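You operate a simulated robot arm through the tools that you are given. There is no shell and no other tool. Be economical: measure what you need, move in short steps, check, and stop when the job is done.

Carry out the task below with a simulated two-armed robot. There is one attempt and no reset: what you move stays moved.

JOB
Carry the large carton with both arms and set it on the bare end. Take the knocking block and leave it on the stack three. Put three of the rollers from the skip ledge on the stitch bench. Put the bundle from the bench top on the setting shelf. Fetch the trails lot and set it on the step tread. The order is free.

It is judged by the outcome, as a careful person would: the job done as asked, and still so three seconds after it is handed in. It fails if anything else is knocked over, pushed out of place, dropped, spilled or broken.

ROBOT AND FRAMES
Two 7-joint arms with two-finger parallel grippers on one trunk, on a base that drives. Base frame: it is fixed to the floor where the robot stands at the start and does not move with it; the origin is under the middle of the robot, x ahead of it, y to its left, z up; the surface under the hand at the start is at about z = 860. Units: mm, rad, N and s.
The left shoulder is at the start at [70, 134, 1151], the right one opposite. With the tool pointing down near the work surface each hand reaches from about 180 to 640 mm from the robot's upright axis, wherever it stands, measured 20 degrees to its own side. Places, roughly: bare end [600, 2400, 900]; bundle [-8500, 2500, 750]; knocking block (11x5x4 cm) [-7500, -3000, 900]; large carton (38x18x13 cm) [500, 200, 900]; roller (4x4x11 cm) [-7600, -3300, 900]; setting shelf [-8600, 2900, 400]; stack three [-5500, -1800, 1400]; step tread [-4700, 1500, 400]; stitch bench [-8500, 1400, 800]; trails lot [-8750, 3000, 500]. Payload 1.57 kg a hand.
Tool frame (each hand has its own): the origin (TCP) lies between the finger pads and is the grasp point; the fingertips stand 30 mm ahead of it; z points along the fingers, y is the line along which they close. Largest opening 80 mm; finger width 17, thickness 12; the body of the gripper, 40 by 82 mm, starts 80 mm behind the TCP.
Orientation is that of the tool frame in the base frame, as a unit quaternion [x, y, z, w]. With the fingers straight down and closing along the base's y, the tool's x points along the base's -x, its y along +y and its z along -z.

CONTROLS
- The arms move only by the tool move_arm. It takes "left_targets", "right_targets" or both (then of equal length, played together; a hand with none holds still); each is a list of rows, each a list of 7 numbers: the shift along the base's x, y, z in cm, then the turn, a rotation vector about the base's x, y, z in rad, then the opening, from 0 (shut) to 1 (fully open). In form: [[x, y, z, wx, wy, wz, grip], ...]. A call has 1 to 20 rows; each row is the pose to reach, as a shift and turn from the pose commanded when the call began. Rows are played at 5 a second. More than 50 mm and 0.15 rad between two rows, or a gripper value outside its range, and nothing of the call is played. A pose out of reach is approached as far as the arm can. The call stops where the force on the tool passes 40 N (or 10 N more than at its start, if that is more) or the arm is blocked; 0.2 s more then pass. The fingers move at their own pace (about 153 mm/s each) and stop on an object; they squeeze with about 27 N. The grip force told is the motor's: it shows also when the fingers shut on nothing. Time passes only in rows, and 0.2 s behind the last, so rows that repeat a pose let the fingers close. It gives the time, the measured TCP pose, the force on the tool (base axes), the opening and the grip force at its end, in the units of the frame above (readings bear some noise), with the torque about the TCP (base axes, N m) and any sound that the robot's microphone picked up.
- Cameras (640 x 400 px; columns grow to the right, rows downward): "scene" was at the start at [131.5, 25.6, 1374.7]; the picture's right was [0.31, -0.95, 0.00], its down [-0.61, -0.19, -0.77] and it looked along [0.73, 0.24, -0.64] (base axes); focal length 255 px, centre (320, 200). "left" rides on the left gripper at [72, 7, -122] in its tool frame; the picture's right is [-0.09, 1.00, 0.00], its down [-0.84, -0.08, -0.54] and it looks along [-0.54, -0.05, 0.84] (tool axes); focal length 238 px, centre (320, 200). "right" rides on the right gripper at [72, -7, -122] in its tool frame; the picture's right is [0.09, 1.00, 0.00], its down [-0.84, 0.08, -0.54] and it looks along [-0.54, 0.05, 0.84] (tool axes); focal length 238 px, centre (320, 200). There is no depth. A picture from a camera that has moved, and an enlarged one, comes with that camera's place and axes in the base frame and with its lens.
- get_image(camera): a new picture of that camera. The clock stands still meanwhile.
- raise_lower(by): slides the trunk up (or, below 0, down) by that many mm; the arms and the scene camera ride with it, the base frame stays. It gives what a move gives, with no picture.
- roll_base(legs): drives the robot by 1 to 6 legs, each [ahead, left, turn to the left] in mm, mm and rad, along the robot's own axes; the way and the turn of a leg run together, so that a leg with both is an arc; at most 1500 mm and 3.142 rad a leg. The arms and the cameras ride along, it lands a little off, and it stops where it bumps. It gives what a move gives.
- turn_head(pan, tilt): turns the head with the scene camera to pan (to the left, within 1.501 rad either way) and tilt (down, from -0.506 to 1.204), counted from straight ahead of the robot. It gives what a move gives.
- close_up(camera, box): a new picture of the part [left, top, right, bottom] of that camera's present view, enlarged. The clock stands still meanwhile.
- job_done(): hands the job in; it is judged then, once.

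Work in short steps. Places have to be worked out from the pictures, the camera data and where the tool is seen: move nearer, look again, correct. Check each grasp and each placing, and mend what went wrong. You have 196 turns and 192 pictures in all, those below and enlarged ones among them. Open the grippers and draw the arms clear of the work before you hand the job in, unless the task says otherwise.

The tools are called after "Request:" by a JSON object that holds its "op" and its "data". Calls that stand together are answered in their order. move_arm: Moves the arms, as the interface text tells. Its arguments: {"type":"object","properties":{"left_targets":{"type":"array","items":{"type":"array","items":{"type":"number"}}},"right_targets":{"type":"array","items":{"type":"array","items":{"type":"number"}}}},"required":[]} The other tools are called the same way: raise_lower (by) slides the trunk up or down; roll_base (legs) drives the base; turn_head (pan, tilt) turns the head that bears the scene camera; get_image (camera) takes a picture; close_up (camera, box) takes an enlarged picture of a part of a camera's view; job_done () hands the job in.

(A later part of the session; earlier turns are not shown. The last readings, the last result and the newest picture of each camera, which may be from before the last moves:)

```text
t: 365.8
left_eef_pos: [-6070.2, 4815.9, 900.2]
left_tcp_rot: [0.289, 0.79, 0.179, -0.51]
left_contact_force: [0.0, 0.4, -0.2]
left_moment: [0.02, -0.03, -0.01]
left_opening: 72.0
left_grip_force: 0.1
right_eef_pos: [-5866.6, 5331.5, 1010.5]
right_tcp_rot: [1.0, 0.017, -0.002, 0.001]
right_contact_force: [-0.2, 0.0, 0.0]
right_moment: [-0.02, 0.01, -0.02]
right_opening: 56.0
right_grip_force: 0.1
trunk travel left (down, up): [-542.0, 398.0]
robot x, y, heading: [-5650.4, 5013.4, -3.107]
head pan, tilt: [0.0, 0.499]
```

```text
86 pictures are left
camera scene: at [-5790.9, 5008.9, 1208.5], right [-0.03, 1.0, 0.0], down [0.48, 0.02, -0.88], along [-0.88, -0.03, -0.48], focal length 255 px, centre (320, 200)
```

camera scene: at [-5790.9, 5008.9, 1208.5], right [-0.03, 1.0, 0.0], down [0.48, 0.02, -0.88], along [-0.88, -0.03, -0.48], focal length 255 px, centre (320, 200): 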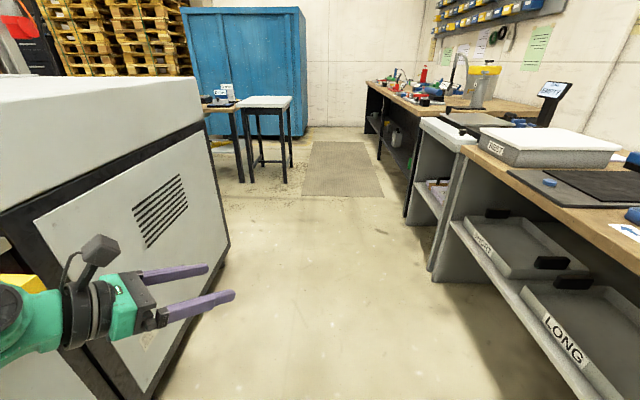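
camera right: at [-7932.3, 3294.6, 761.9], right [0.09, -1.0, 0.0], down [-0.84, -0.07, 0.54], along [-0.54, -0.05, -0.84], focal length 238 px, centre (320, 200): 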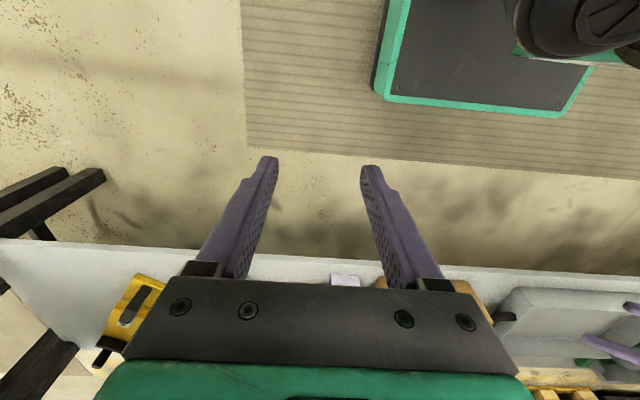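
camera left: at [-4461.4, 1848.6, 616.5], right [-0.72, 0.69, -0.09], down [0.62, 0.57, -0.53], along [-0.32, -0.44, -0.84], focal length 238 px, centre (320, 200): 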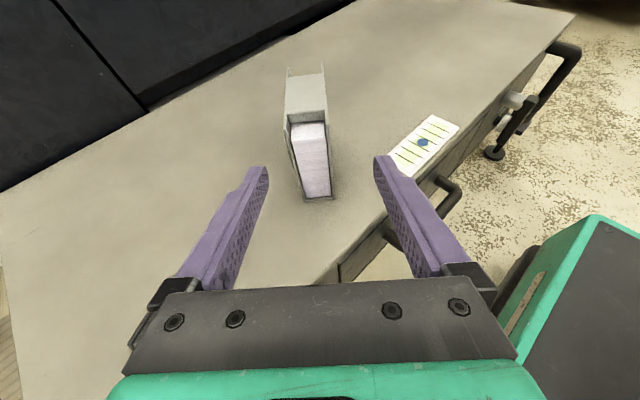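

I go on to x ≈ -7680, then strafe left (south) along the west aisle.

Request:
{"op": "roll_base", "data": {"legs": [[0, 0, -0.034], [1450, 0, 0], [580, 0, 0], [0, 1450, 0], [0, 700, 0]]}}

Request:
{"op": "turn_head", "data": {"pan": 1.3, "tilt": 0.35}}

Request:
{"op": "get_image", "data": {"camera": "scene"}}

```text
t: 386.6
left_eef_pos: [-8228.2, 2764.1, 901.2]
left_tcp_rot: [0.314, 0.781, 0.195, -0.503]
left_contact_force: [-0.6, 1.0, -0.3]
left_moment: [-0.02, 0.04, -0.01]
left_opening: 71.9
left_grip_force: 0.0
right_eef_pos: [-7992.4, 3266.7, 1010.0]
right_tcp_rot: [1.0, -0.012, -0.002, -0.001]
right_contact_force: [-0.5, -0.4, -0.1]
right_moment: [0.08, -0.01, -0.04]
right_opening: 56.0
right_grip_force: 0.0
trunk travel left (down, up): [-542.0, 398.0]
robot x, y, heading: [-7792.8, 2934.6, 3.114]
head pan, tilt: [0.0, 0.499]
```

```text
t: 388.1
left_eef_pos: [-8229.3, 2762.6, 901.5]
left_tcp_rot: [0.313, 0.781, 0.195, -0.504]
left_contact_force: [0.3, -0.1, 0.4]
left_moment: [-0.02, 0.0, -0.03]
left_opening: 72.3
left_grip_force: 0.0
right_eef_pos: [-7992.9, 3266.4, 1011.8]
right_tcp_rot: [1.0, -0.013, -0.001, 0.0]
right_contact_force: [0.2, 0.3, 0.9]
right_moment: [-0.01, -0.01, 0.03]
right_opening: 56.2
right_grip_force: 0.1
trunk travel left (down, up): [-542.0, 398.0]
robot x, y, heading: [-7796.6, 2934.9, 3.113]
head pan, tilt: [1.3, 0.351]
```

```text
85 pictures are left
camera scene: at [-7873.7, 2847.0, 1222.2], right [-0.96, 0.29, 0.0], down [0.1, 0.33, -0.94], along [-0.28, -0.9, -0.34], focal length 255 px, centre (320, 200)
```

scene: 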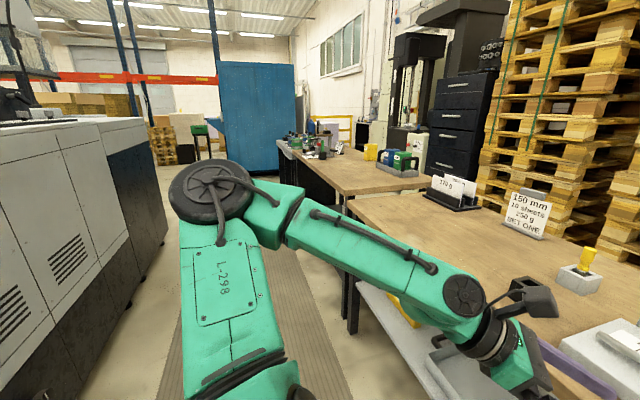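

The aisle continues south. I turn left to face it and drive down, watching.

Request:
{"op": "roll_base", "data": {"legs": [[-80, 0, 0], [0, 0, 1.6]]}}

Request:
{"op": "turn_head", "data": {"pan": 0.0, "tilt": 0.4}}

Request:
{"op": "get_image", "data": {"camera": "scene"}}

```text
t: 393.0
left_eef_pos: [-7537.7, 2503.8, 900.1]
left_tcp_rot: [-0.337, 0.772, -0.222, -0.491]
left_contact_force: [-0.1, 0.2, 0.4]
left_moment: [-0.01, 0.0, 0.04]
left_opening: 72.1
left_grip_force: 0.1
right_eef_pos: [-8044.1, 2731.4, 1010.7]
right_tcp_rot: [0.711, 0.703, -0.001, 0.0]
right_contact_force: [-0.4, -0.7, -0.1]
right_moment: [-0.03, 0.01, 0.0]
right_opening: 55.9
right_grip_force: 0.1
trunk travel left (down, up): [-542.0, 398.0]
robot x, y, heading: [-7715.3, 2935.6, -1.579]
head pan, tilt: [1.3, 0.351]
```

```text
t: 394.5
left_eef_pos: [-7538.3, 2503.8, 901.0]
left_tcp_rot: [-0.337, 0.771, -0.222, -0.491]
left_contact_force: [0.0, -0.1, 0.0]
left_moment: [-0.01, -0.02, 0.05]
left_opening: 72.0
left_grip_force: 0.0
right_eef_pos: [-8045.0, 2730.9, 1012.5]
right_tcp_rot: [0.711, 0.704, -0.001, 0.001]
right_contact_force: [-0.5, 0.2, 0.3]
right_moment: [-0.02, -0.01, 0.0]
right_opening: 56.1
right_grip_force: 0.1
trunk travel left (down, up): [-542.0, 398.0]
robot x, y, heading: [-7714.8, 2933.6, -1.58]
head pan, tilt: [0.0, 0.4]
```

```text
84 pictures are left
camera scene: at [-7718.0, 2789.9, 1217.6], right [-1.0, 0.01, 0.0], down [0.0, 0.39, -0.92], along [-0.01, -0.92, -0.39], focal length 255 px, centre (320, 200)
```

scene: 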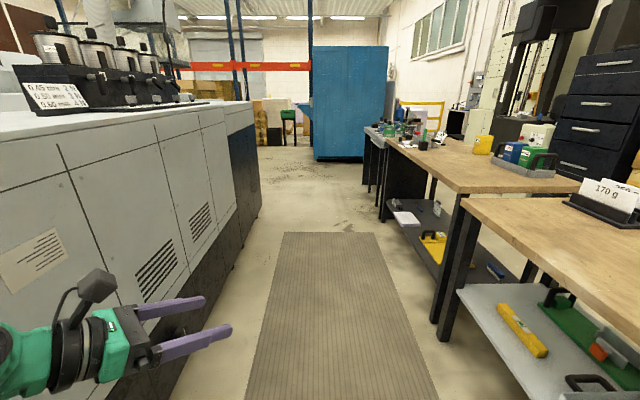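

I centre to x ≈ -7800 and drive south.

Request:
{"op": "roll_base", "data": {"legs": [[0, -85, 0.009], [1450, 0, 0], [900, 0, 0]]}}

Request:
{"op": "get_image", "data": {"camera": "scene"}}

```text
t: 406.6
left_eef_pos: [-7584.4, 188.0, 900.2]
left_tcp_rot: [-0.35, 0.766, -0.231, -0.488]
left_contact_force: [-0.6, 0.2, -0.1]
left_moment: [0.0, 0.0, -0.02]
left_opening: 72.0
left_grip_force: 0.1
right_eef_pos: [-8098.9, 398.8, 1011.5]
right_tcp_rot: [0.699, 0.716, -0.001, 0.001]
right_contact_force: [-0.3, -0.1, 0.3]
right_moment: [0.0, 0.0, 0.01]
right_opening: 55.7
right_grip_force: 0.0
trunk travel left (down, up): [-542.0, 398.0]
robot x, y, heading: [-7778.0, 610.8, -1.55]
head pan, tilt: [0.0, 0.4]
```

```text
83 pictures are left
camera scene: at [-7773.7, 468.2, 1217.6], right [-1.0, -0.02, 0.0], down [-0.01, 0.39, -0.92], along [0.02, -0.92, -0.39], focal length 255 px, centre (320, 200)
```

scene: 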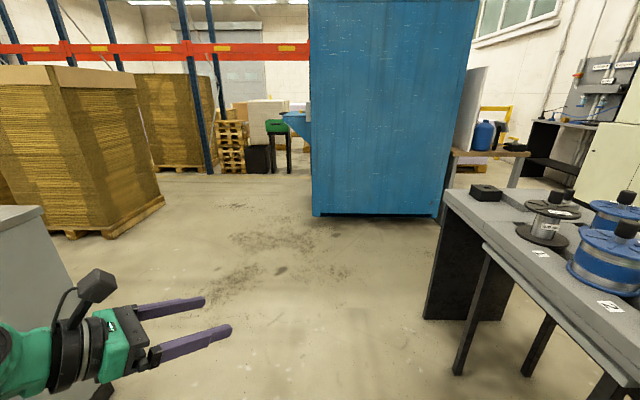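

The blue skip is ahead (its near face y ≈ -2000), with a ledge at its left side near (-7400, -3000). I drive to the open floor before it, left of the skip, and look.

Request:
{"op": "roll_base", "data": {"legs": [[1450, 0, 0], [300, 550, 0]]}}

Request:
{"op": "turn_head", "data": {"pan": -0.2, "tilt": 0.35}}

Request:
{"op": "get_image", "data": {"camera": "scene"}}

```text
t: 416.8
left_eef_pos: [-6957.1, -1502.0, 901.1]
left_tcp_rot: [-0.361, 0.761, -0.237, -0.484]
left_contact_force: [-1.1, 0.5, -0.4]
left_moment: [-0.02, 0.0, -0.01]
left_opening: 72.1
left_grip_force: 0.1
right_eef_pos: [-7478.1, -1306.4, 1011.7]
right_tcp_rot: [0.689, 0.725, -0.001, 0.001]
right_contact_force: [-0.3, -0.3, -0.1]
right_moment: [0.03, -0.05, -0.01]
right_opening: 55.9
right_grip_force: 0.1
trunk travel left (down, up): [-542.0, 398.0]
robot x, y, heading: [-7163.4, -1084.7, -1.521]
head pan, tilt: [0.0, 0.4]
```

```text
t: 417.5
left_eef_pos: [-6956.8, -1502.1, 900.9]
left_tcp_rot: [-0.361, 0.76, -0.238, -0.485]
left_contact_force: [-0.4, -0.5, 0.8]
left_moment: [-0.02, -0.01, -0.04]
left_opening: 72.2
left_grip_force: 0.0
right_eef_pos: [-7478.1, -1306.6, 1012.5]
right_tcp_rot: [0.69, 0.724, -0.002, 0.002]
right_contact_force: [-0.2, 0.2, -0.2]
right_moment: [0.05, 0.0, -0.01]
right_opening: 55.8
right_grip_force: 0.0
trunk travel left (down, up): [-542.0, 398.0]
robot x, y, heading: [-7158.8, -1086.2, -1.525]
head pan, tilt: [-0.201, 0.351]
```

```text
82 pictures are left
camera scene: at [-7173.7, -1227.1, 1222.2], right [-0.99, 0.15, 0.0], down [0.05, 0.34, -0.94], along [-0.14, -0.93, -0.34], focal length 255 px, centre (320, 200)
```

scene: 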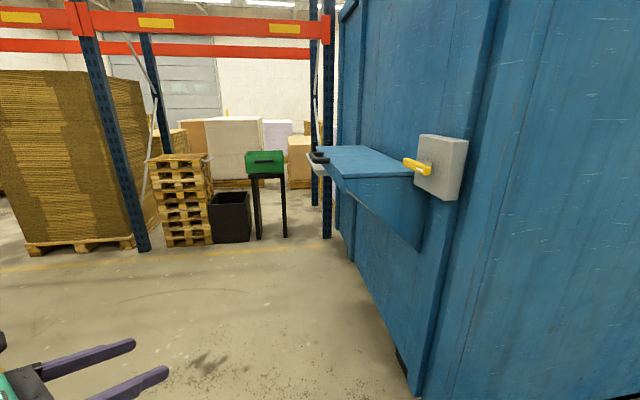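

Request:
{"op": "close_up", "data": {"camera": "scene", "box": [270, 120, 470, 240]}}

```text
3.20 times, centred on (370, 180) of scene
camera zoom: at [-7173.7, -1227.1, 1222.2], right [-0.99, 0.15, 0.0], down [0.05, 0.34, -0.94], along [-0.14, -0.93, -0.34], focal length 816 px, centre (160, 264)
```

zoom: 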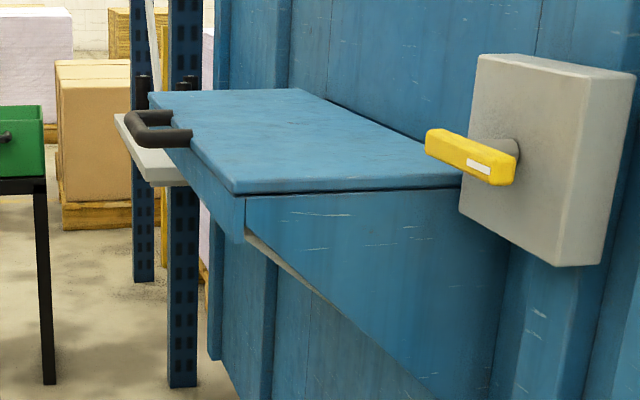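

I go closer, to the east side of the chest, and face it (west).

Request:
{"op": "roll_base", "data": {"legs": [[1300, 330, -0.045], [0, 0, -1.57]]}}

Request:
{"op": "raise_lower", "data": {"by": 200}}

Request:
{"op": "turn_head", "data": {"pan": 0.3, "tilt": 0.55}}

Request:
{"op": "get_image", "data": {"camera": "scene"}}

```text
t: 428.2
left_eef_pos: [-7232.8, -2583.6, 901.6]
left_tcp_rot: [0.306, 0.784, 0.19, -0.506]
left_contact_force: [0.0, -0.6, 0.6]
left_moment: [0.01, 0.02, -0.04]
left_opening: 72.3
left_grip_force: 0.1
right_eef_pos: [-7005.9, -2074.6, 1011.7]
right_tcp_rot: [1.0, -0.005, -0.003, 0.0]
right_contact_force: [0.1, 0.2, -0.8]
right_moment: [0.01, 0.0, -0.02]
right_opening: 56.1
right_grip_force: 0.1
trunk travel left (down, up): [-542.0, 398.0]
robot x, y, heading: [-6802.6, -2403.6, 3.135]
head pan, tilt: [-0.201, 0.351]
```

```text
t: 430.4
left_eef_pos: [-7233.0, -2582.5, 1100.2]
left_tcp_rot: [0.307, 0.784, 0.19, -0.505]
left_contact_force: [-0.1, 0.5, 0.3]
left_moment: [0.04, 0.0, 0.01]
left_opening: 72.1
left_grip_force: 0.2
right_eef_pos: [-7006.5, -2075.5, 1210.7]
right_tcp_rot: [1.0, -0.005, -0.001, 0.0]
right_contact_force: [0.0, 0.6, 0.3]
right_moment: [-0.01, -0.01, 0.02]
right_opening: 55.9
right_grip_force: 0.1
trunk travel left (down, up): [-742.0, 198.0]
robot x, y, heading: [-6804.0, -2399.7, 3.132]
head pan, tilt: [-0.201, 0.351]
```

```text
t: 431.3
left_eef_pos: [-7232.3, -2582.7, 1100.6]
left_tcp_rot: [0.306, 0.784, 0.189, -0.505]
left_contact_force: [-0.1, -0.1, -0.5]
left_moment: [0.01, -0.01, 0.0]
left_opening: 72.1
left_grip_force: 0.3
right_eef_pos: [-7004.9, -2075.2, 1210.3]
right_tcp_rot: [1.0, -0.004, -0.002, 0.0]
right_contact_force: [-0.1, -0.5, -0.4]
right_moment: [-0.04, 0.04, 0.0]
right_opening: 56.0
right_grip_force: 0.0
trunk travel left (down, up): [-742.0, 198.0]
robot x, y, heading: [-6802.6, -2404.2, 3.133]
head pan, tilt: [0.3, 0.55]
```

```text
80 pictures are left
camera scene: at [-6939.3, -2428.8, 1404.0], right [-0.29, 0.96, 0.0], down [0.5, 0.15, -0.85], along [-0.82, -0.24, -0.52], focal length 255 px, centre (320, 200)
```

scene: 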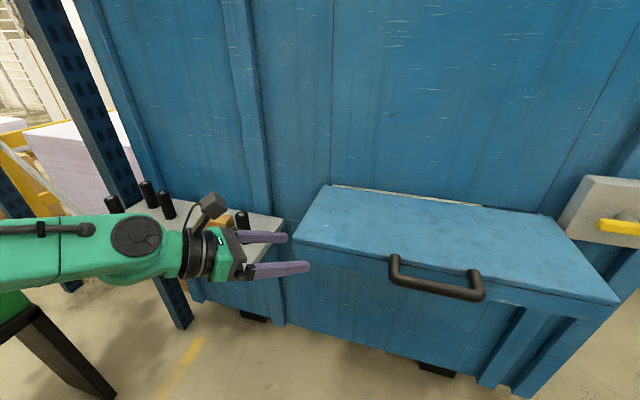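

The skip ledge is the light shelf left of the chest, with black rollers standing on it. I back a bit and turn the left hand back to pointing straight down.

Request:
{"op": "roll_base", "data": {"legs": [[-150, 0, 0]]}}

Request:
{"op": "move_arm", "data": {"left_targets": [[0, 0, 0, -0.0953, -0.1061, 0, 0.8], [0, 0, 0, -0.1906, -0.2122, 0, 0.8], [0, 0, 0, -0.2859, -0.3183, 0, 0.8], [0, 0, 0, -0.3812, -0.4244, 0, 0.8], [0, 0, 0, -0.4765, -0.5305, 0, 0.8], [0, 0, 0, -0.5718, -0.6366, 0, 0.8], [0, 0, 0, -0.6671, -0.7427, 0, 0.8], [0, 0, 0, -0.7622, -0.849, 0, 0.8], [0, 0, 0, -0.7622, -0.849, 0, 0.8]]}}

Request:
{"op": "move_arm", "data": {"left_targets": [[0, 0, 0, 0, 0, -0.1415, 0.8], [0, 0, 0, 0, 0, -0.283, 0.8], [0, 0, 0, 0, 0, -0.4245, 0.8], [0, 0, 0, 0, 0, -0.566, 0.8], [0, 0, 0, 0, 0, -0.7075, 0.8], [0, 0, 0, 0, 0, -0.849, 0.8], [0, 0, 0, 0, 0, -0.9905, 0.8], [0, 0, 0, 0, 0, -1.132, 0.8], [0, 0, 0, 0, 0, -1.2735, 0.8], [0, 0, 0, 0, 0, -1.415, 0.8], [0, 0, 0, 0, 0, -1.5565, 0.8], [0, 0, 0, 0, 0, -1.698, 0.8], [0, 0, 0, 0, 0, -1.8395, 0.8], [0, 0, 0, 0, 0, -1.981, 0.8], [0, 0, 0, 0, 0, -2.1225, 0.8], [0, 0, 0, 0, 0, -2.264, 0.8], [0, 0, 0, 0, 0, -2.405, 0.8], [0, 0, 0, 0, 0, -2.405, 0.8]]}}

Request:
{"op": "roll_base", "data": {"legs": [[0, 350, 0]]}}

Request:
{"op": "get_image", "data": {"camera": "scene"}}

```text
t: 432.7
left_eef_pos: [-7083.6, -2582.2, 1099.3]
left_tcp_rot: [0.309, 0.783, 0.192, -0.504]
left_contact_force: [-0.2, 0.9, 0.2]
left_moment: [0.03, 0.0, -0.02]
left_opening: 71.7
left_grip_force: 0.0
right_eef_pos: [-6854.4, -2075.6, 1209.7]
right_tcp_rot: [1.0, -0.008, -0.002, 0.001]
right_contact_force: [0.2, -0.2, 0.6]
right_moment: [-0.01, -0.04, 0.02]
right_opening: 55.8
right_grip_force: 0.1
trunk travel left (down, up): [-742.0, 198.0]
robot x, y, heading: [-6652.1, -2403.5, 3.126]
head pan, tilt: [0.3, 0.55]
```

```text
t: 434.7
left_eef_pos: [-7084.9, -2622.0, 1105.4]
left_tcp_rot: [0.367, 0.93, 0.004, 0.001]
left_contact_force: [-0.4, -0.8, 0.9]
left_moment: [-0.03, -0.02, 0.0]
left_opening: 64.0
left_grip_force: 0.0
left hand out of reach, approached as far as the arm can: row 7, 8, 9
right_eef_pos: [-6852.0, -2076.0, 1212.1]
right_tcp_rot: [1.0, -0.008, -0.001, 0.0]
right_contact_force: [0.3, 0.7, -0.9]
right_moment: [-0.04, 0.01, 0.0]
right_opening: 56.0
right_grip_force: 0.1
trunk travel left (down, up): [-742.0, 198.0]
robot x, y, heading: [-6653.2, -2400.8, 3.125]
head pan, tilt: [0.3, 0.55]
```

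```text
t: 438.5
left_eef_pos: [-7085.6, -2623.0, 1104.1]
left_tcp_rot: [1.0, -0.008, 0.001, 0.003]
left_contact_force: [0.3, 0.0, -0.4]
left_moment: [0.0, -0.02, -0.01]
left_opening: 63.9
left_grip_force: 0.1
right_eef_pos: [-6852.9, -2075.6, 1210.7]
right_tcp_rot: [1.0, -0.008, -0.002, 0.0]
right_contact_force: [0.7, -0.1, 0.4]
right_moment: [0.03, -0.02, 0.0]
right_opening: 56.0
right_grip_force: 0.0
trunk travel left (down, up): [-742.0, 198.0]
robot x, y, heading: [-6653.7, -2406.0, 3.129]
head pan, tilt: [0.3, 0.55]
```

```text
t: 440.7
left_eef_pos: [-7089.5, -2966.3, 1104.3]
left_tcp_rot: [1.0, -0.005, 0.0, 0.004]
left_contact_force: [-0.2, 0.1, -0.2]
left_moment: [-0.03, 0.01, 0.02]
left_opening: 63.9
left_grip_force: 0.2
right_eef_pos: [-6858.1, -2421.0, 1210.7]
right_tcp_rot: [1.0, -0.008, -0.002, 0.0]
right_contact_force: [0.6, 0.2, 0.7]
right_moment: [-0.03, 0.04, -0.01]
right_opening: 56.1
right_grip_force: 0.0
trunk travel left (down, up): [-742.0, 198.0]
robot x, y, heading: [-6656.7, -2755.9, 3.129]
head pan, tilt: [0.3, 0.55]
```

```text
79 pictures are left
camera scene: at [-6793.3, -2774.3, 1404.0], right [-0.28, 0.96, 0.0], down [0.5, 0.15, -0.85], along [-0.82, -0.24, -0.52], focal length 255 px, centre (320, 200)
```

scene: 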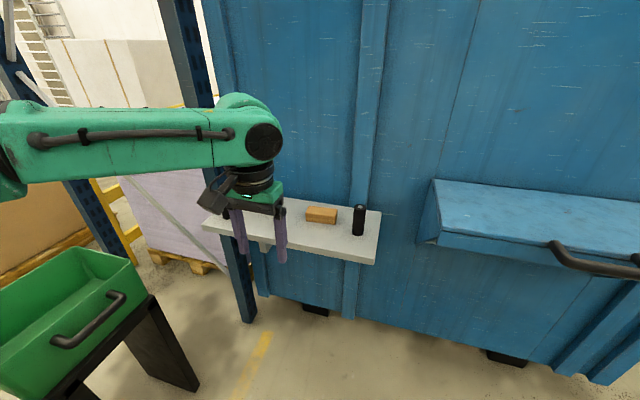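

The ledge holds the block at about (-7505, -2982) and a roller; others are hidden behind the hand. I move closer and left and look with both cameras.

Request:
{"op": "roll_base", "data": {"legs": [[230, 130, 0.012]]}}

Request:
{"op": "turn_head", "data": {"pan": 0.35, "tilt": 0.7}}

Request:
{"op": "get_image", "data": {"camera": "scene"}}

Request:
{"op": "get_image", "data": {"camera": "left"}}

```text
t: 442.6
left_eef_pos: [-7318.2, -3098.6, 1105.0]
left_tcp_rot: [1.0, -0.002, -0.001, 0.003]
left_contact_force: [0.0, -0.3, -0.6]
left_moment: [0.02, 0.05, 0.01]
left_opening: 63.9
left_grip_force: 0.0
right_eef_pos: [-7089.2, -2548.6, 1211.0]
right_tcp_rot: [1.0, -0.005, -0.001, 0.0]
right_contact_force: [-0.3, -0.6, 0.6]
right_moment: [-0.01, -0.02, 0.0]
right_opening: 56.0
right_grip_force: 0.1
trunk travel left (down, up): [-742.0, 198.0]
robot x, y, heading: [-6887.3, -2880.2, 3.128]
head pan, tilt: [0.3, 0.55]
```

```text
t: 443.3
left_eef_pos: [-7320.9, -3098.0, 1103.5]
left_tcp_rot: [1.0, -0.002, 0.0, 0.003]
left_contact_force: [0.6, 0.3, -0.1]
left_moment: [0.0, 0.01, -0.01]
left_opening: 64.1
left_grip_force: 0.0
right_eef_pos: [-7090.3, -2550.8, 1210.7]
right_tcp_rot: [1.0, -0.005, -0.002, 0.0]
right_contact_force: [0.3, 0.1, 0.0]
right_moment: [-0.01, -0.01, -0.04]
right_opening: 55.9
right_grip_force: 0.0
trunk travel left (down, up): [-742.0, 198.0]
robot x, y, heading: [-6886.9, -2877.7, 3.136]
head pan, tilt: [0.351, 0.7]
```

```text
78 pictures are left
camera scene: at [-7018.4, -2906.8, 1390.8], right [-0.34, 0.94, 0.0], down [0.61, 0.22, -0.77], along [-0.72, -0.26, -0.64], focal length 255 px, centre (320, 200)
```

scene: 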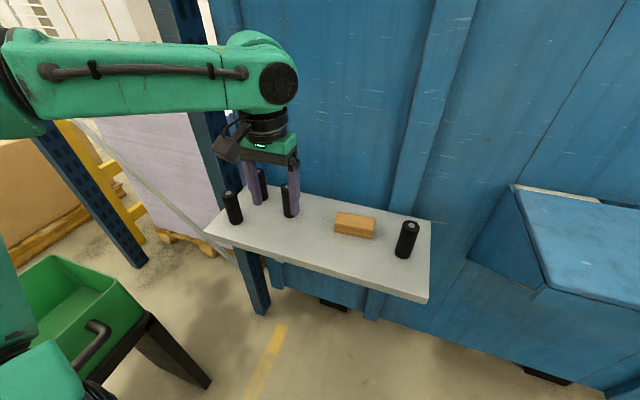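

```text
77 pictures are left
camera left: at [-7247.9, -3105.6, 1226.4], right [-0.1, -1.0, 0.01], down [-0.84, 0.08, 0.54], along [-0.54, 0.05, -0.84], focal length 238 px, centre (320, 200)
```

left: 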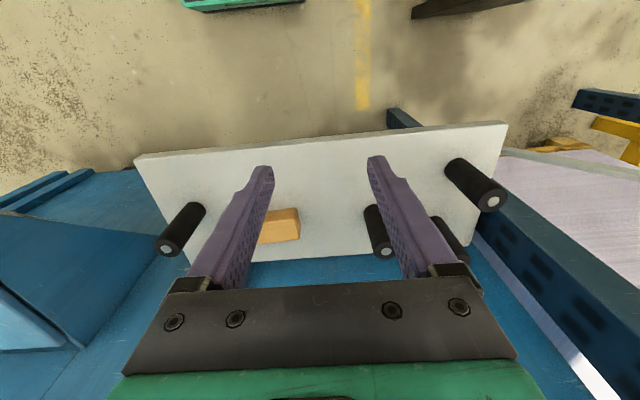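

Four rollers stand on the ledge (z ≈ 860): A (-7473, -2849), B (-7510, -3178), C (-7538, -3280), D (-7430, -3314); the block lies at (-7512, -2984). I drive 70 mm nearer and bring the left hand above B and the right above A.

Request:
{"op": "roll_base", "data": {"legs": [[70, 40, 0]]}}

Request:
{"op": "move_arm", "data": {"left_targets": [[-1.2, -0.4, -0.4, 0, 0, 0, 0.8], [-2.4, -0.8, -0.8, 0, 0, 0, 0.8], [-3.6, -1.2, -1.2, 0, 0, 0, 0.8], [-4.8, -1.6, -1.6, 0, 0, 0, 0.8], [-6, -2, -2, 0, 0, 0, 0.8], [-7.2, -2.4, -2.4, 0, 0, 0, 0.8], [-8.4, -2.8, -2.8, 0, 0, 0, 0.8], [-9.6, -3.2, -3.2, 0, 0, 0, 0.8], [-10.8, -3.6, -3.6, 0, 0, 0, 0.8], [-11.9, -4, -4, 0, 0, 0, 0.8]], "right_targets": [[-3.1, -2.6, -1, 0, 0, 0, 0.8], [-6.2, -5.2, -2, 0, 0, 0, 0.8], [-9.3, -7.8, -3, 0, 0, 0, 0.8], [-12.4, -10.4, -4, 0, 0, 0, 0.8], [-15.5, -13, -6, 0, 0, 0, 0.8], [-18.6, -15.6, -8, 0, 0, 0, 0.8], [-21.7, -18.2, -10, 0, 0, 0, 0.8], [-24.8, -20.8, -12, 0, 0, 0, 0.8], [-27.9, -23.4, -14, 0, 0, 0, 0.8], [-31.2, -25.9, -15, 0, 0, 0, 0.8]]}}

Request:
{"op": "get_image", "data": {"camera": "left"}}

Request:
{"op": "get_image", "data": {"camera": "right"}}

```text
t: 444.4
left_eef_pos: [-7387.1, -3137.6, 1105.4]
left_tcp_rot: [1.0, -0.001, -0.001, 0.003]
left_contact_force: [0.4, 0.8, 0.3]
left_moment: [-0.02, 0.02, -0.03]
left_opening: 63.9
left_grip_force: 0.1
right_eef_pos: [-7158.6, -2589.5, 1210.2]
right_tcp_rot: [1.0, -0.004, -0.002, 0.001]
right_contact_force: [0.5, 0.1, -0.3]
right_moment: [-0.02, 0.04, 0.0]
right_opening: 56.1
right_grip_force: 0.1
trunk travel left (down, up): [-742.0, 198.0]
robot x, y, heading: [-6959.2, -2916.7, 3.132]
head pan, tilt: [0.351, 0.7]
```

```text
t: 446.6
left_eef_pos: [-7508.3, -3180.8, 1066.9]
left_tcp_rot: [1.0, -0.001, -0.001, 0.002]
left_contact_force: [-0.4, 0.0, 0.8]
left_moment: [0.03, -0.01, -0.03]
left_opening: 64.0
left_grip_force: 0.0
right_eef_pos: [-7430.7, -2811.8, 1062.3]
right_tcp_rot: [1.0, -0.005, -0.003, 0.0]
right_contact_force: [1.0, 0.2, -1.0]
right_moment: [0.0, 0.02, 0.02]
right_opening: 64.0
right_grip_force: 0.0
right hand out of reach, approached as far as the arm can: row 9, 10
trunk travel left (down, up): [-742.0, 198.0]
robot x, y, heading: [-6958.8, -2919.6, 3.134]
head pan, tilt: [0.351, 0.7]
```

```text
76 pictures are left
camera left: at [-7435.5, -3187.1, 1188.2], right [-0.1, -1.0, 0.01], down [-0.84, 0.08, 0.54], along [-0.54, 0.05, -0.84], focal length 238 px, centre (320, 200)
```

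left: 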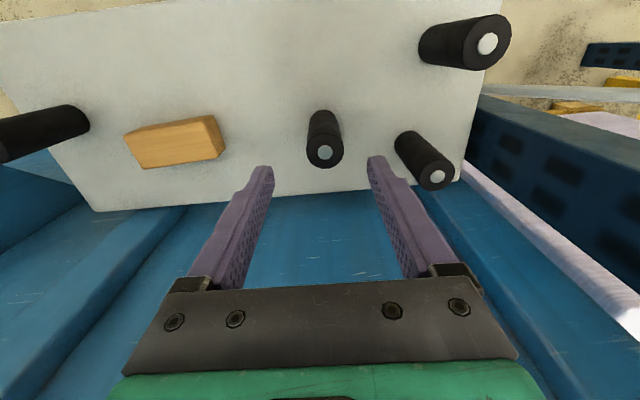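

```text
75 pictures are left
camera right: at [-7358.0, -2804.7, 1183.7], right [0.08, -1.0, 0.0], down [-0.83, -0.07, 0.55], along [-0.54, -0.04, -0.84], focal length 238 px, centre (320, 200)
```

right: 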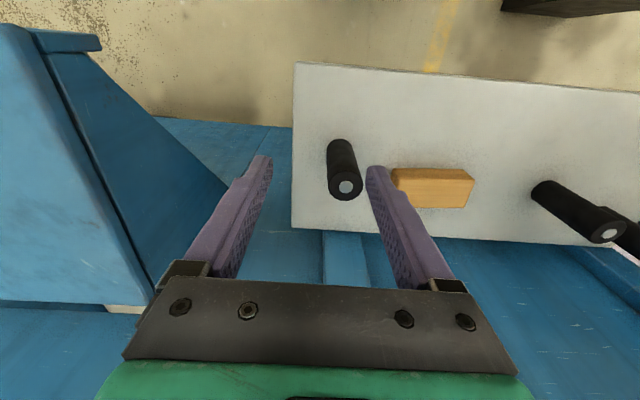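

Left hand is right above B (top cap at (-7520, -3184)). I lower it, close and lift.

Request:
{"op": "move_arm", "data": {"left_targets": [[-0.7, -0.3, -4, 0, 0, 0, 0.8], [-0.7, -0.3, -8, 0, 0, 0, 0.8], [-0.7, -0.3, -11, 0, 0, 0, 0.8], [-0.7, -0.3, -13, 0, 0, 0, 0.8], [-0.7, -0.3, -13, 0, 0, 0, 0.2], [-0.7, -0.3, -13, 0, 0, 0, 0.2], [-0.7, -0.3, -13, 0, 0, 0, 0.2]]}}

Request:
{"op": "get_image", "data": {"camera": "left"}}

```text
t: 448.2
left_eef_pos: [-7515.7, -3183.5, 934.9]
left_tcp_rot: [1.0, -0.002, 0.0, 0.002]
left_contact_force: [0.3, -0.6, -0.4]
left_moment: [0.0, 0.01, -0.02]
left_opening: 37.7
left_grip_force: 27.1
right_eef_pos: [-7431.8, -2811.7, 1062.5]
right_tcp_rot: [1.0, -0.005, -0.002, 0.0]
right_contact_force: [-0.4, -0.4, 0.4]
right_moment: [-0.02, 0.01, 0.01]
right_opening: 64.1
right_grip_force: 0.0
trunk travel left (down, up): [-742.0, 198.0]
robot x, y, heading: [-6962.5, -2914.7, 3.132]
head pan, tilt: [0.351, 0.7]
```

```text
74 pictures are left
camera left: at [-7442.7, -3190.8, 1057.0], right [-0.1, -1.0, 0.01], down [-0.84, 0.08, 0.54], along [-0.54, 0.05, -0.84], focal length 238 px, centre (320, 200)
```

left: 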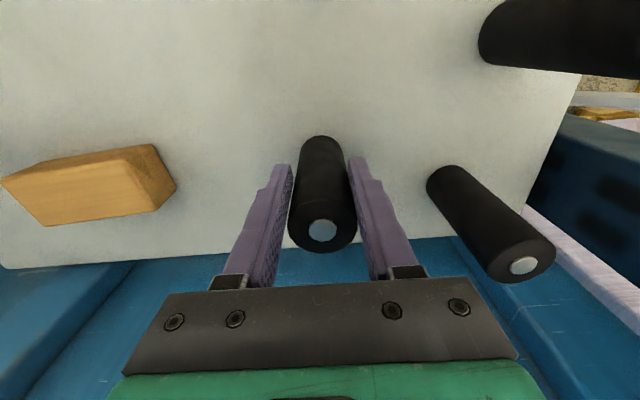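

Grip holds. I lift the roller, and move the right hand toward A at the same time.

Request:
{"op": "move_arm", "data": {"left_targets": [[0, 0, 4, 0, 0, 0, 0.2], [0, 0, 8, 0, 0, 0, 0.2], [0, 0, 12, 0, 0, 0, 0.2], [0, 0, 15, 0, 0, 0, 0.2], [0, 0, 15, 0, 0, 0, 0.2]], "right_targets": [[-1, -0.7, 0, 0, 0, 0, 0.8], [-2, -1.4, -1, 0, 0, 0, 0.8], [-3, -2.2, -2, 0, 0, 0, 0.8], [-4.2, -2.9, -3.5, 0, 0, 0, 0.8], [-4.2, -2.9, -3.5, 0, 0, 0, 0.8]]}}

Request:
{"op": "get_image", "data": {"camera": "right"}}

```text
t: 449.4
left_eef_pos: [-7516.7, -3184.5, 1086.7]
left_tcp_rot: [1.0, -0.002, -0.001, 0.002]
left_contact_force: [-0.8, 0.0, -1.6]
left_moment: [0.03, -0.04, -0.01]
left_opening: 37.9
left_grip_force: 26.9
right_eef_pos: [-7438.0, -2807.3, 1036.8]
right_tcp_rot: [1.0, -0.003, -0.001, 0.0]
right_contact_force: [-0.4, 0.7, 0.0]
right_moment: [-0.01, 0.0, 0.0]
right_opening: 64.2
right_grip_force: 0.1
right hand out of reach, approached as far as the arm can: row 1, 2, 3, 4, 5
trunk travel left (down, up): [-742.0, 198.0]
robot x, y, heading: [-6959.1, -2919.1, 3.137]
head pan, tilt: [0.351, 0.7]
```

```text
73 pictures are left
camera right: at [-7364.5, -2801.1, 1156.7], right [0.08, -1.0, 0.0], down [-0.84, -0.07, 0.54], along [-0.54, -0.05, -0.84], focal length 238 px, centre (320, 200)
```

right: 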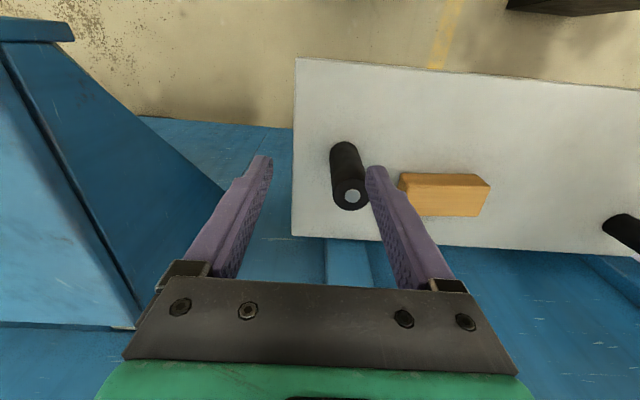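

The right arm is at a limit of its folded posture, so I shift the base 36 mm ahead and left to put the hand over A.

Request:
{"op": "roll_base", "data": {"legs": [[38, 36, 0]]}}

Request:
{"op": "get_image", "data": {"camera": "right"}}

```text
t: 450.3
left_eef_pos: [-7549.8, -3216.0, 1089.5]
left_tcp_rot: [1.0, -0.002, -0.004, 0.004]
left_contact_force: [0.0, 0.8, -1.1]
left_moment: [-0.05, -0.01, 0.04]
left_opening: 37.5
left_grip_force: 26.6
right_eef_pos: [-7470.1, -2839.3, 1036.6]
right_tcp_rot: [1.0, -0.005, -0.004, 0.002]
right_contact_force: [0.8, 0.2, 0.1]
right_moment: [-0.01, 0.05, 0.01]
right_opening: 63.8
right_grip_force: 0.0
trunk travel left (down, up): [-742.0, 198.0]
robot x, y, heading: [-6994.3, -2953.7, 3.131]
head pan, tilt: [0.351, 0.7]
```

```text
72 pictures are left
camera right: at [-7397.2, -2832.5, 1158.3], right [0.08, -1.0, 0.0], down [-0.83, -0.07, 0.55], along [-0.55, -0.05, -0.84], focal length 238 px, centre (320, 200)
```

right: 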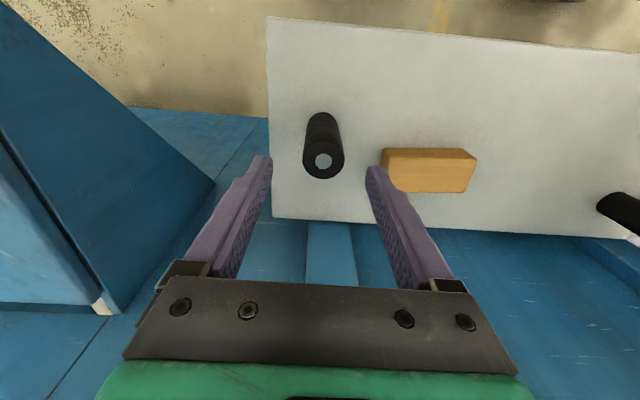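

A's cap is about 11 mm further ahead. I lower with that correction and check the position before closing.

Request:
{"op": "move_arm", "data": {"right_targets": [[-0.4, -0.1, -3.5, 0, 0, 0, 0.8], [-0.8, -0.2, -7, 0, 0, 0, 0.8], [-1.1, -0.3, -10, 0, 0, 0, 0.8], [-1.1, -0.3, -10, 0, 0, 0, 0.8]]}}

Request:
{"op": "get_image", "data": {"camera": "right"}}

```text
t: 451.3
left_eef_pos: [-7554.2, -3219.8, 1087.1]
left_tcp_rot: [1.0, -0.002, 0.0, 0.003]
left_contact_force: [0.5, -0.5, -2.0]
left_moment: [0.02, -0.01, 0.02]
left_opening: 37.4
left_grip_force: 27.1
right_eef_pos: [-7467.0, -2828.9, 945.0]
right_tcp_rot: [1.0, -0.005, -0.002, 0.001]
right_contact_force: [0.0, -0.2, 0.2]
right_moment: [0.01, -0.03, 0.04]
right_opening: 64.0
right_grip_force: 0.0
right hand out of reach, approached as far as the arm can: row 1, 2, 3, 4
trunk travel left (down, up): [-742.0, 198.0]
robot x, y, heading: [-6994.4, -2954.4, 3.132]
head pan, tilt: [0.351, 0.7]
```

```text
71 pictures are left
camera right: at [-7394.4, -2821.9, 1065.5], right [0.08, -1.0, 0.0], down [-0.83, -0.07, 0.55], along [-0.54, -0.05, -0.84], focal length 238 px, centre (320, 200)
```

right: 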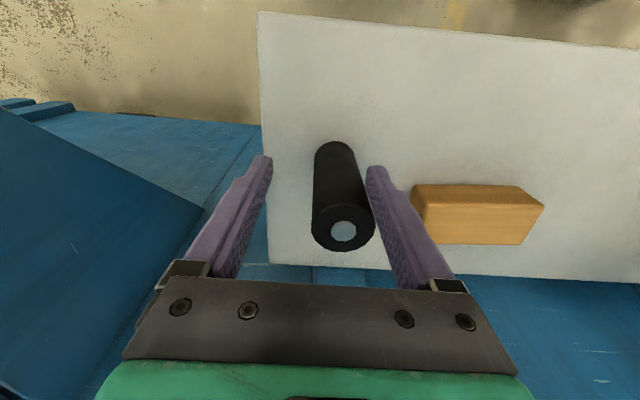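

The roller is 13 mm off the finger centre in y. I shift the base 12 mm left and 6 mm ahead.

Request:
{"op": "roll_base", "data": {"legs": [[6, 12, 0]]}}

Request:
{"op": "get_image", "data": {"camera": "right"}}

```text
t: 452.1
left_eef_pos: [-7558.7, -3229.0, 1087.7]
left_tcp_rot: [1.0, -0.003, -0.001, 0.004]
left_contact_force: [0.3, -0.4, -1.9]
left_moment: [-0.05, -0.01, 0.0]
left_opening: 37.7
left_grip_force: 27.1
right_eef_pos: [-7473.1, -2837.4, 946.3]
right_tcp_rot: [1.0, -0.005, -0.003, 0.002]
right_contact_force: [0.3, 0.3, 0.2]
right_moment: [-0.02, 0.04, 0.0]
right_opening: 64.0
right_grip_force: 0.1
trunk travel left (down, up): [-742.0, 198.0]
robot x, y, heading: [-7000.9, -2967.0, 3.134]
head pan, tilt: [0.351, 0.7]
```

```text
70 pictures are left
camera right: at [-7399.4, -2831.0, 1066.0], right [0.08, -1.0, 0.0], down [-0.83, -0.07, 0.55], along [-0.55, -0.05, -0.84], focal length 238 px, centre (320, 200)
```

right: 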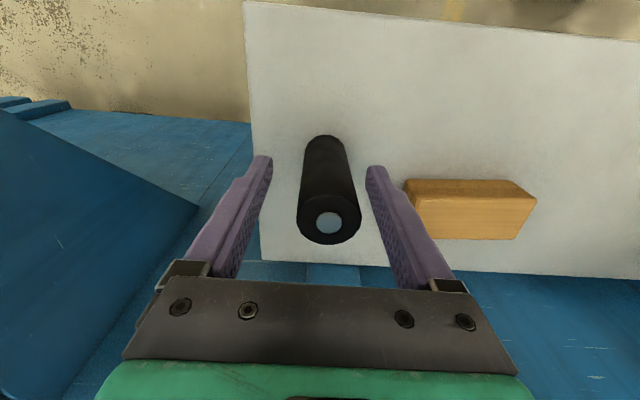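

Well centred now. Close and lift.

Request:
{"op": "move_arm", "data": {"right_targets": [[0, 0, 0, 0, 0, 0, 0.2], [0, 0, 0, 0, 0, 0, 0.2], [0, 0, 0, 0, 0, 0, 0.2], [0, 0, 4, 0, 0, 0, 0.2], [0, 0, 8, 0, 0, 0, 0.2], [0, 0, 12, 0, 0, 0, 0.2], [0, 0, 14, 0, 0, 0, 0.2]]}}

Request:
{"op": "roll_base", "data": {"legs": [[-350, 0, 0]]}}

Request:
{"op": "get_image", "data": {"camera": "scene"}}

```text
t: 453.7
left_eef_pos: [-7560.1, -3231.8, 1086.3]
left_tcp_rot: [1.0, -0.003, 0.0, 0.003]
left_contact_force: [0.3, 0.2, -1.4]
left_moment: [-0.04, 0.01, 0.01]
left_opening: 37.7
left_grip_force: 27.0
right_eef_pos: [-7473.8, -2840.5, 1086.1]
right_tcp_rot: [1.0, -0.006, -0.002, 0.001]
right_contact_force: [-0.2, -0.4, -1.3]
right_moment: [0.03, 0.0, 0.0]
right_opening: 33.1
right_grip_force: 26.9
trunk travel left (down, up): [-742.0, 198.0]
robot x, y, heading: [-7002.0, -2964.8, 3.136]
head pan, tilt: [0.351, 0.7]
```

```text
t: 455.9
left_eef_pos: [-7210.6, -3233.2, 1085.6]
left_tcp_rot: [1.0, -0.006, 0.001, 0.002]
left_contact_force: [0.1, -1.2, -1.4]
left_moment: [0.0, -0.07, -0.04]
left_opening: 37.2
left_grip_force: 27.4
right_eef_pos: [-7123.2, -2842.6, 1084.5]
right_tcp_rot: [1.0, -0.009, -0.002, 0.001]
right_contact_force: [0.2, -0.6, -2.0]
right_moment: [-0.01, -0.06, 0.0]
right_opening: 32.8
right_grip_force: 26.9
trunk travel left (down, up): [-742.0, 198.0]
robot x, y, heading: [-6649.8, -2968.8, 3.132]
head pan, tilt: [0.351, 0.7]
```

```text
69 pictures are left
camera scene: at [-6782.6, -2998.6, 1390.5], right [-0.33, 0.94, 0.0], down [0.61, 0.21, -0.76], along [-0.72, -0.25, -0.65], focal length 255 px, centre (320, 200)
```

scene: 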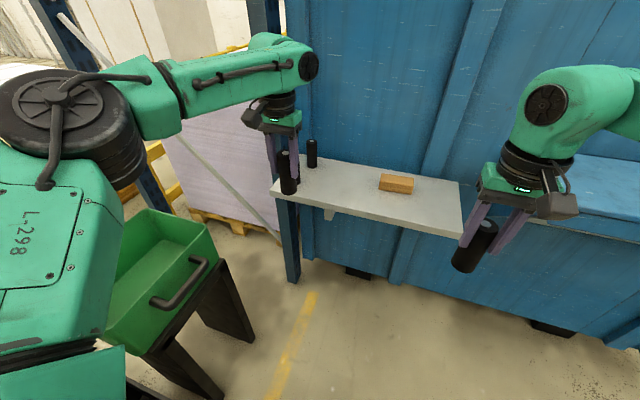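

The right roller seems tilted in the grip. Zoom to check.

Request:
{"op": "close_up", "data": {"camera": "scene", "box": [430, 150, 590, 290]}}

Request:
{"op": "get_image", "data": {"camera": "right"}}

```text
2.86 times, centred on (510, 220) of scene
camera zoom: at [-6782.6, -2998.6, 1390.5], right [-0.33, 0.94, 0.0], down [0.61, 0.21, -0.76], along [-0.72, -0.25, -0.65], focal length 729 px, centre (-223, 143)
```

zoom: 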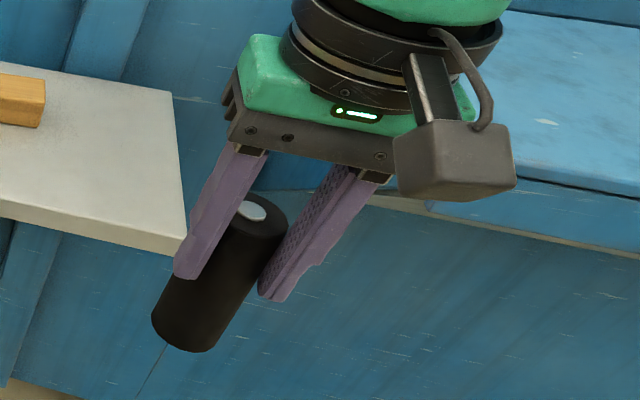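

```text
67 pictures are left
camera right: at [-7049.1, -2836.9, 1205.9], right [0.08, -1.0, 0.0], down [-0.84, -0.06, 0.54], along [-0.54, -0.04, -0.84], focal length 238 px, centre (320, 200)
```

right: 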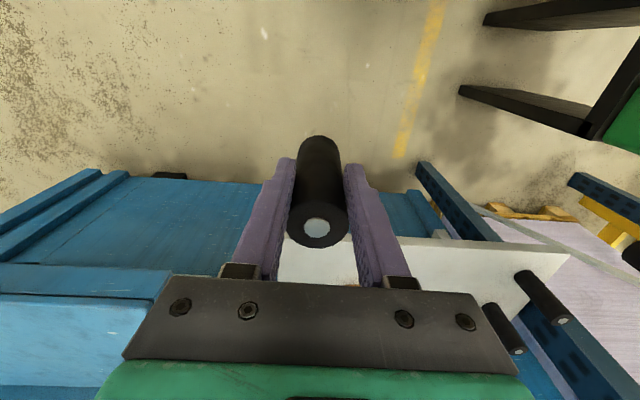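

The roller is parallel to the fingers (just perspective). With both rollers held I drive north and toward the stitch bench, staying clear of skip and benches.

Request:
{"op": "move_arm", "data": {"left_targets": [[3, 2, 0, 0, 0, 0, 0.2], [6, 4, 0, 0, 0, 0, 0.2], [9, 6, 0, 0, 0, 0, 0.2], [9, 6, 0, 0, 0, 0, 0.2]]}}

Request:
{"op": "roll_base", "data": {"legs": [[0, -1450, 0.005], [950, 0, 0], [0, -1000, 0]]}}

Request:
{"op": "turn_head", "data": {"pan": -0.9, "tilt": 0.45}}

Request:
{"op": "get_image", "data": {"camera": "scene"}}

```text
t: 456.9
left_eef_pos: [-7119.8, -3171.6, 1085.5]
left_tcp_rot: [1.0, -0.005, 0.0, 0.002]
left_contact_force: [-0.2, 0.0, -0.9]
left_moment: [-0.02, -0.08, 0.02]
left_opening: 37.3
left_grip_force: 27.6
right_eef_pos: [-7121.5, -2843.4, 1084.6]
right_tcp_rot: [1.0, -0.009, -0.002, 0.001]
right_contact_force: [-0.7, 0.2, -1.6]
right_moment: [-0.02, -0.02, 0.02]
right_opening: 32.8
right_grip_force: 27.6
trunk travel left (down, up): [-742.0, 198.0]
robot x, y, heading: [-6649.2, -2969.1, 3.126]
head pan, tilt: [0.351, 0.7]
```

```text
t: 467.9
left_eef_pos: [-7820.5, -1603.1, 1100.9]
left_tcp_rot: [0.999, -0.033, -0.012, 0.013]
left_contact_force: [0.5, 0.4, -1.4]
left_moment: [-0.03, -0.05, -0.01]
left_opening: 36.9
left_grip_force: 26.8
right_eef_pos: [-7812.6, -1277.0, 1095.7]
right_tcp_rot: [0.999, -0.029, -0.015, 0.008]
right_contact_force: [-0.4, 0.7, -1.8]
right_moment: [0.01, -0.03, 0.01]
right_opening: 30.4
right_grip_force: 27.1
trunk travel left (down, up): [-742.0, 198.0]
robot x, y, heading: [-7373.7, -1437.5, 3.089]
head pan, tilt: [0.351, 0.7]
stopped in leg 2: the robot was blocked; the commanded pose is now the measured one
```

```text
t: 469.3
left_eef_pos: [-7820.8, -1604.0, 1101.2]
left_tcp_rot: [0.999, -0.031, -0.013, 0.01]
left_contact_force: [-0.8, 0.0, -2.0]
left_moment: [-0.01, -0.07, 0.03]
left_opening: 37.0
left_grip_force: 27.1
right_eef_pos: [-7810.1, -1275.1, 1098.0]
right_tcp_rot: [0.999, -0.03, -0.018, 0.008]
right_contact_force: [0.4, -0.5, -2.2]
right_moment: [-0.01, -0.08, 0.01]
right_opening: 30.0
right_grip_force: 27.1
trunk travel left (down, up): [-742.0, 198.0]
robot x, y, heading: [-7381.5, -1437.5, 3.084]
head pan, tilt: [-0.901, 0.45]
```

```text
66 pictures are left
camera scene: at [-7439.3, -1341.8, 1414.4], right [0.82, 0.58, -0.03], down [0.22, -0.37, -0.9], along [-0.53, 0.73, -0.43], focal length 255 px, centre (320, 200)
```

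scene: 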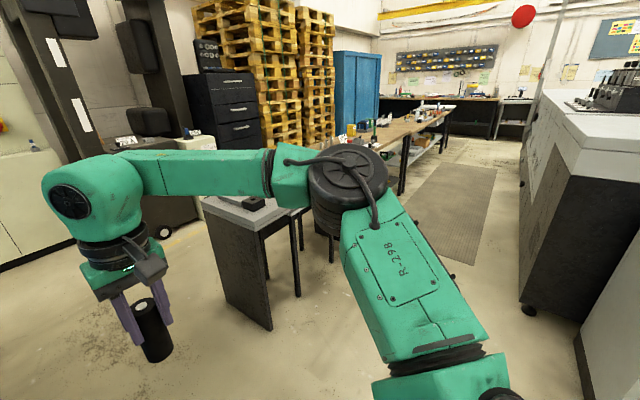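

The base was blocked and is slightly tilted. I look down in front to find what it met.

Request:
{"op": "turn_head", "data": {"pan": 0.3, "tilt": 1.0}}

Request:
{"op": "get_image", "data": {"camera": "scene"}}

Request:
{"op": "turn_head", "data": {"pan": 1.2, "tilt": 0.6}}

Request:
{"op": "get_image", "data": {"camera": "scene"}}

```text
t: 470.7
left_eef_pos: [-7820.7, -1603.6, 1100.5]
left_tcp_rot: [0.999, -0.032, -0.014, 0.012]
left_contact_force: [-0.5, -0.1, -2.6]
left_moment: [0.0, 0.02, -0.02]
left_opening: 37.3
left_grip_force: 27.2
right_eef_pos: [-7811.1, -1274.7, 1097.4]
right_tcp_rot: [0.999, -0.031, -0.018, 0.008]
right_contact_force: [0.8, 0.0, -2.3]
right_moment: [0.0, -0.06, 0.02]
right_opening: 29.6
right_grip_force: 27.2
trunk travel left (down, up): [-742.0, 198.0]
robot x, y, heading: [-7376.7, -1437.6, 3.085]
head pan, tilt: [0.3, 1.0]
```

```text
65 pictures are left
camera scene: at [-7455.4, -1434.4, 1370.6], right [-0.24, 0.97, -0.01], down [0.8, 0.19, -0.57], along [-0.55, -0.14, -0.82], focal length 255 px, centre (320, 200)
```

scene: 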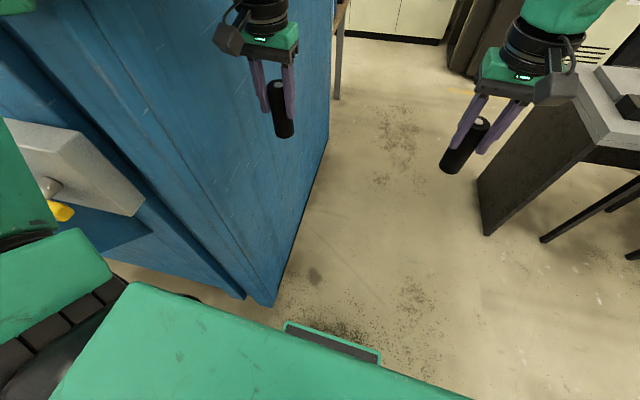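

```text
t: 471.9
left_eef_pos: [-7821.0, -1602.7, 1101.3]
left_tcp_rot: [0.999, -0.032, -0.014, 0.012]
left_contact_force: [-0.2, 0.1, -1.7]
left_moment: [-0.01, -0.06, 0.03]
left_opening: 37.5
left_grip_force: 26.9
right_eef_pos: [-7811.2, -1274.7, 1096.6]
right_tcp_rot: [0.999, -0.03, -0.017, 0.008]
right_contact_force: [-0.8, 0.2, -1.4]
right_moment: [0.03, -0.05, 0.01]
right_opening: 29.4
right_grip_force: 26.8
trunk travel left (down, up): [-742.0, 198.0]
robot x, y, heading: [-7374.9, -1435.3, 3.086]
head pan, tilt: [1.201, 0.6]
```

```text
64 pictures are left
camera scene: at [-7423.4, -1497.6, 1402.4], right [-0.91, 0.42, 0.02], down [0.21, 0.5, -0.84], along [-0.36, -0.76, -0.54], focal length 255 px, centre (320, 200)
```

scene: 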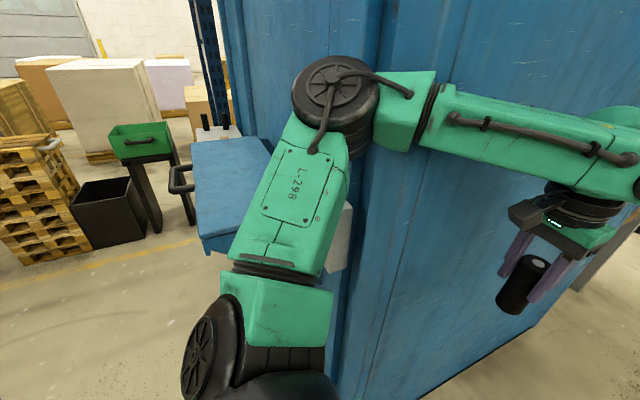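

The left upper arm met the skip's corner. I back off the way I came, then go further north before heading west.

Request:
{"op": "roll_base", "data": {"legs": [[-250, 0, 0], [0, -650, 0.045]]}}

Request:
{"op": "turn_head", "data": {"pan": 0.5, "tilt": 0.6}}

Request:
{"op": "get_image", "data": {"camera": "scene"}}

Request:
{"op": "get_image", "data": {"camera": "right"}}

```text
t: 476.9
left_eef_pos: [-7576.2, -999.5, 1084.8]
left_tcp_rot: [1.0, -0.016, 0.002, 0.004]
left_contact_force: [-0.2, 0.0, -1.0]
left_moment: [-0.01, -0.03, -0.01]
left_opening: 36.9
left_grip_force: 27.0
right_eef_pos: [-7576.8, -672.2, 1085.5]
right_tcp_rot: [1.0, -0.015, -0.001, 0.0]
right_contact_force: [-0.5, -0.7, -1.6]
right_moment: [-0.03, -0.05, 0.02]
right_opening: 28.3
right_grip_force: 27.0
trunk travel left (down, up): [-742.0, 198.0]
robot x, y, heading: [-7104.8, -807.3, 3.119]
head pan, tilt: [1.201, 0.6]
```

```text
t: 478.0
left_eef_pos: [-7576.0, -999.8, 1084.3]
left_tcp_rot: [1.0, -0.014, 0.002, 0.004]
left_contact_force: [0.5, 0.8, -1.9]
left_moment: [-0.01, -0.02, 0.03]
left_opening: 36.9
left_grip_force: 26.9
right_eef_pos: [-7576.6, -671.2, 1084.0]
right_tcp_rot: [1.0, -0.014, -0.001, 0.001]
right_contact_force: [0.5, 0.8, -2.0]
right_moment: [0.0, -0.05, 0.01]
right_opening: 28.1
right_grip_force: 26.9
trunk travel left (down, up): [-742.0, 198.0]
robot x, y, heading: [-7107.2, -807.3, 3.112]
head pan, tilt: [0.499, 0.6]
```

```text
63 pictures are left
camera scene: at [-7236.1, -844.5, 1399.3], right [-0.46, 0.89, 0.0], down [0.5, 0.26, -0.82], along [-0.73, -0.38, -0.57], focal length 255 px, centre (320, 200)
```

scene: 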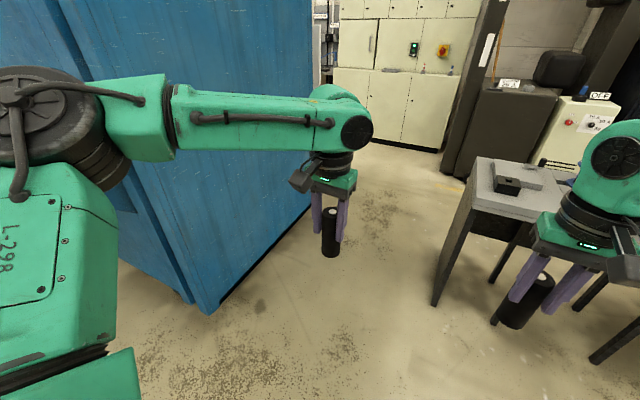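

```text
62 pictures are left
camera right: at [-7502.9, -666.2, 1206.4], right [0.06, -1.0, 0.0], down [-0.84, -0.05, 0.55], along [-0.54, -0.04, -0.84], focal length 238 px, centre (320, 200)
```

right: 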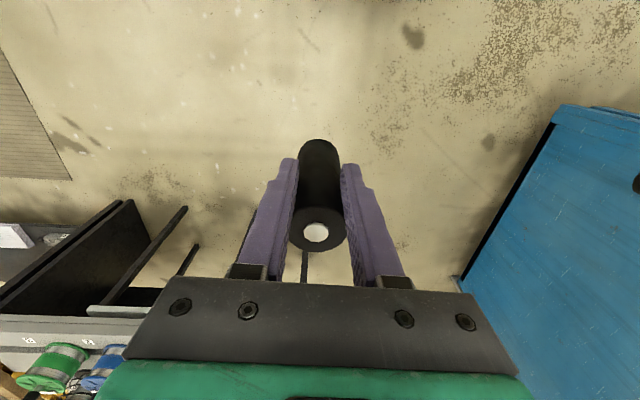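

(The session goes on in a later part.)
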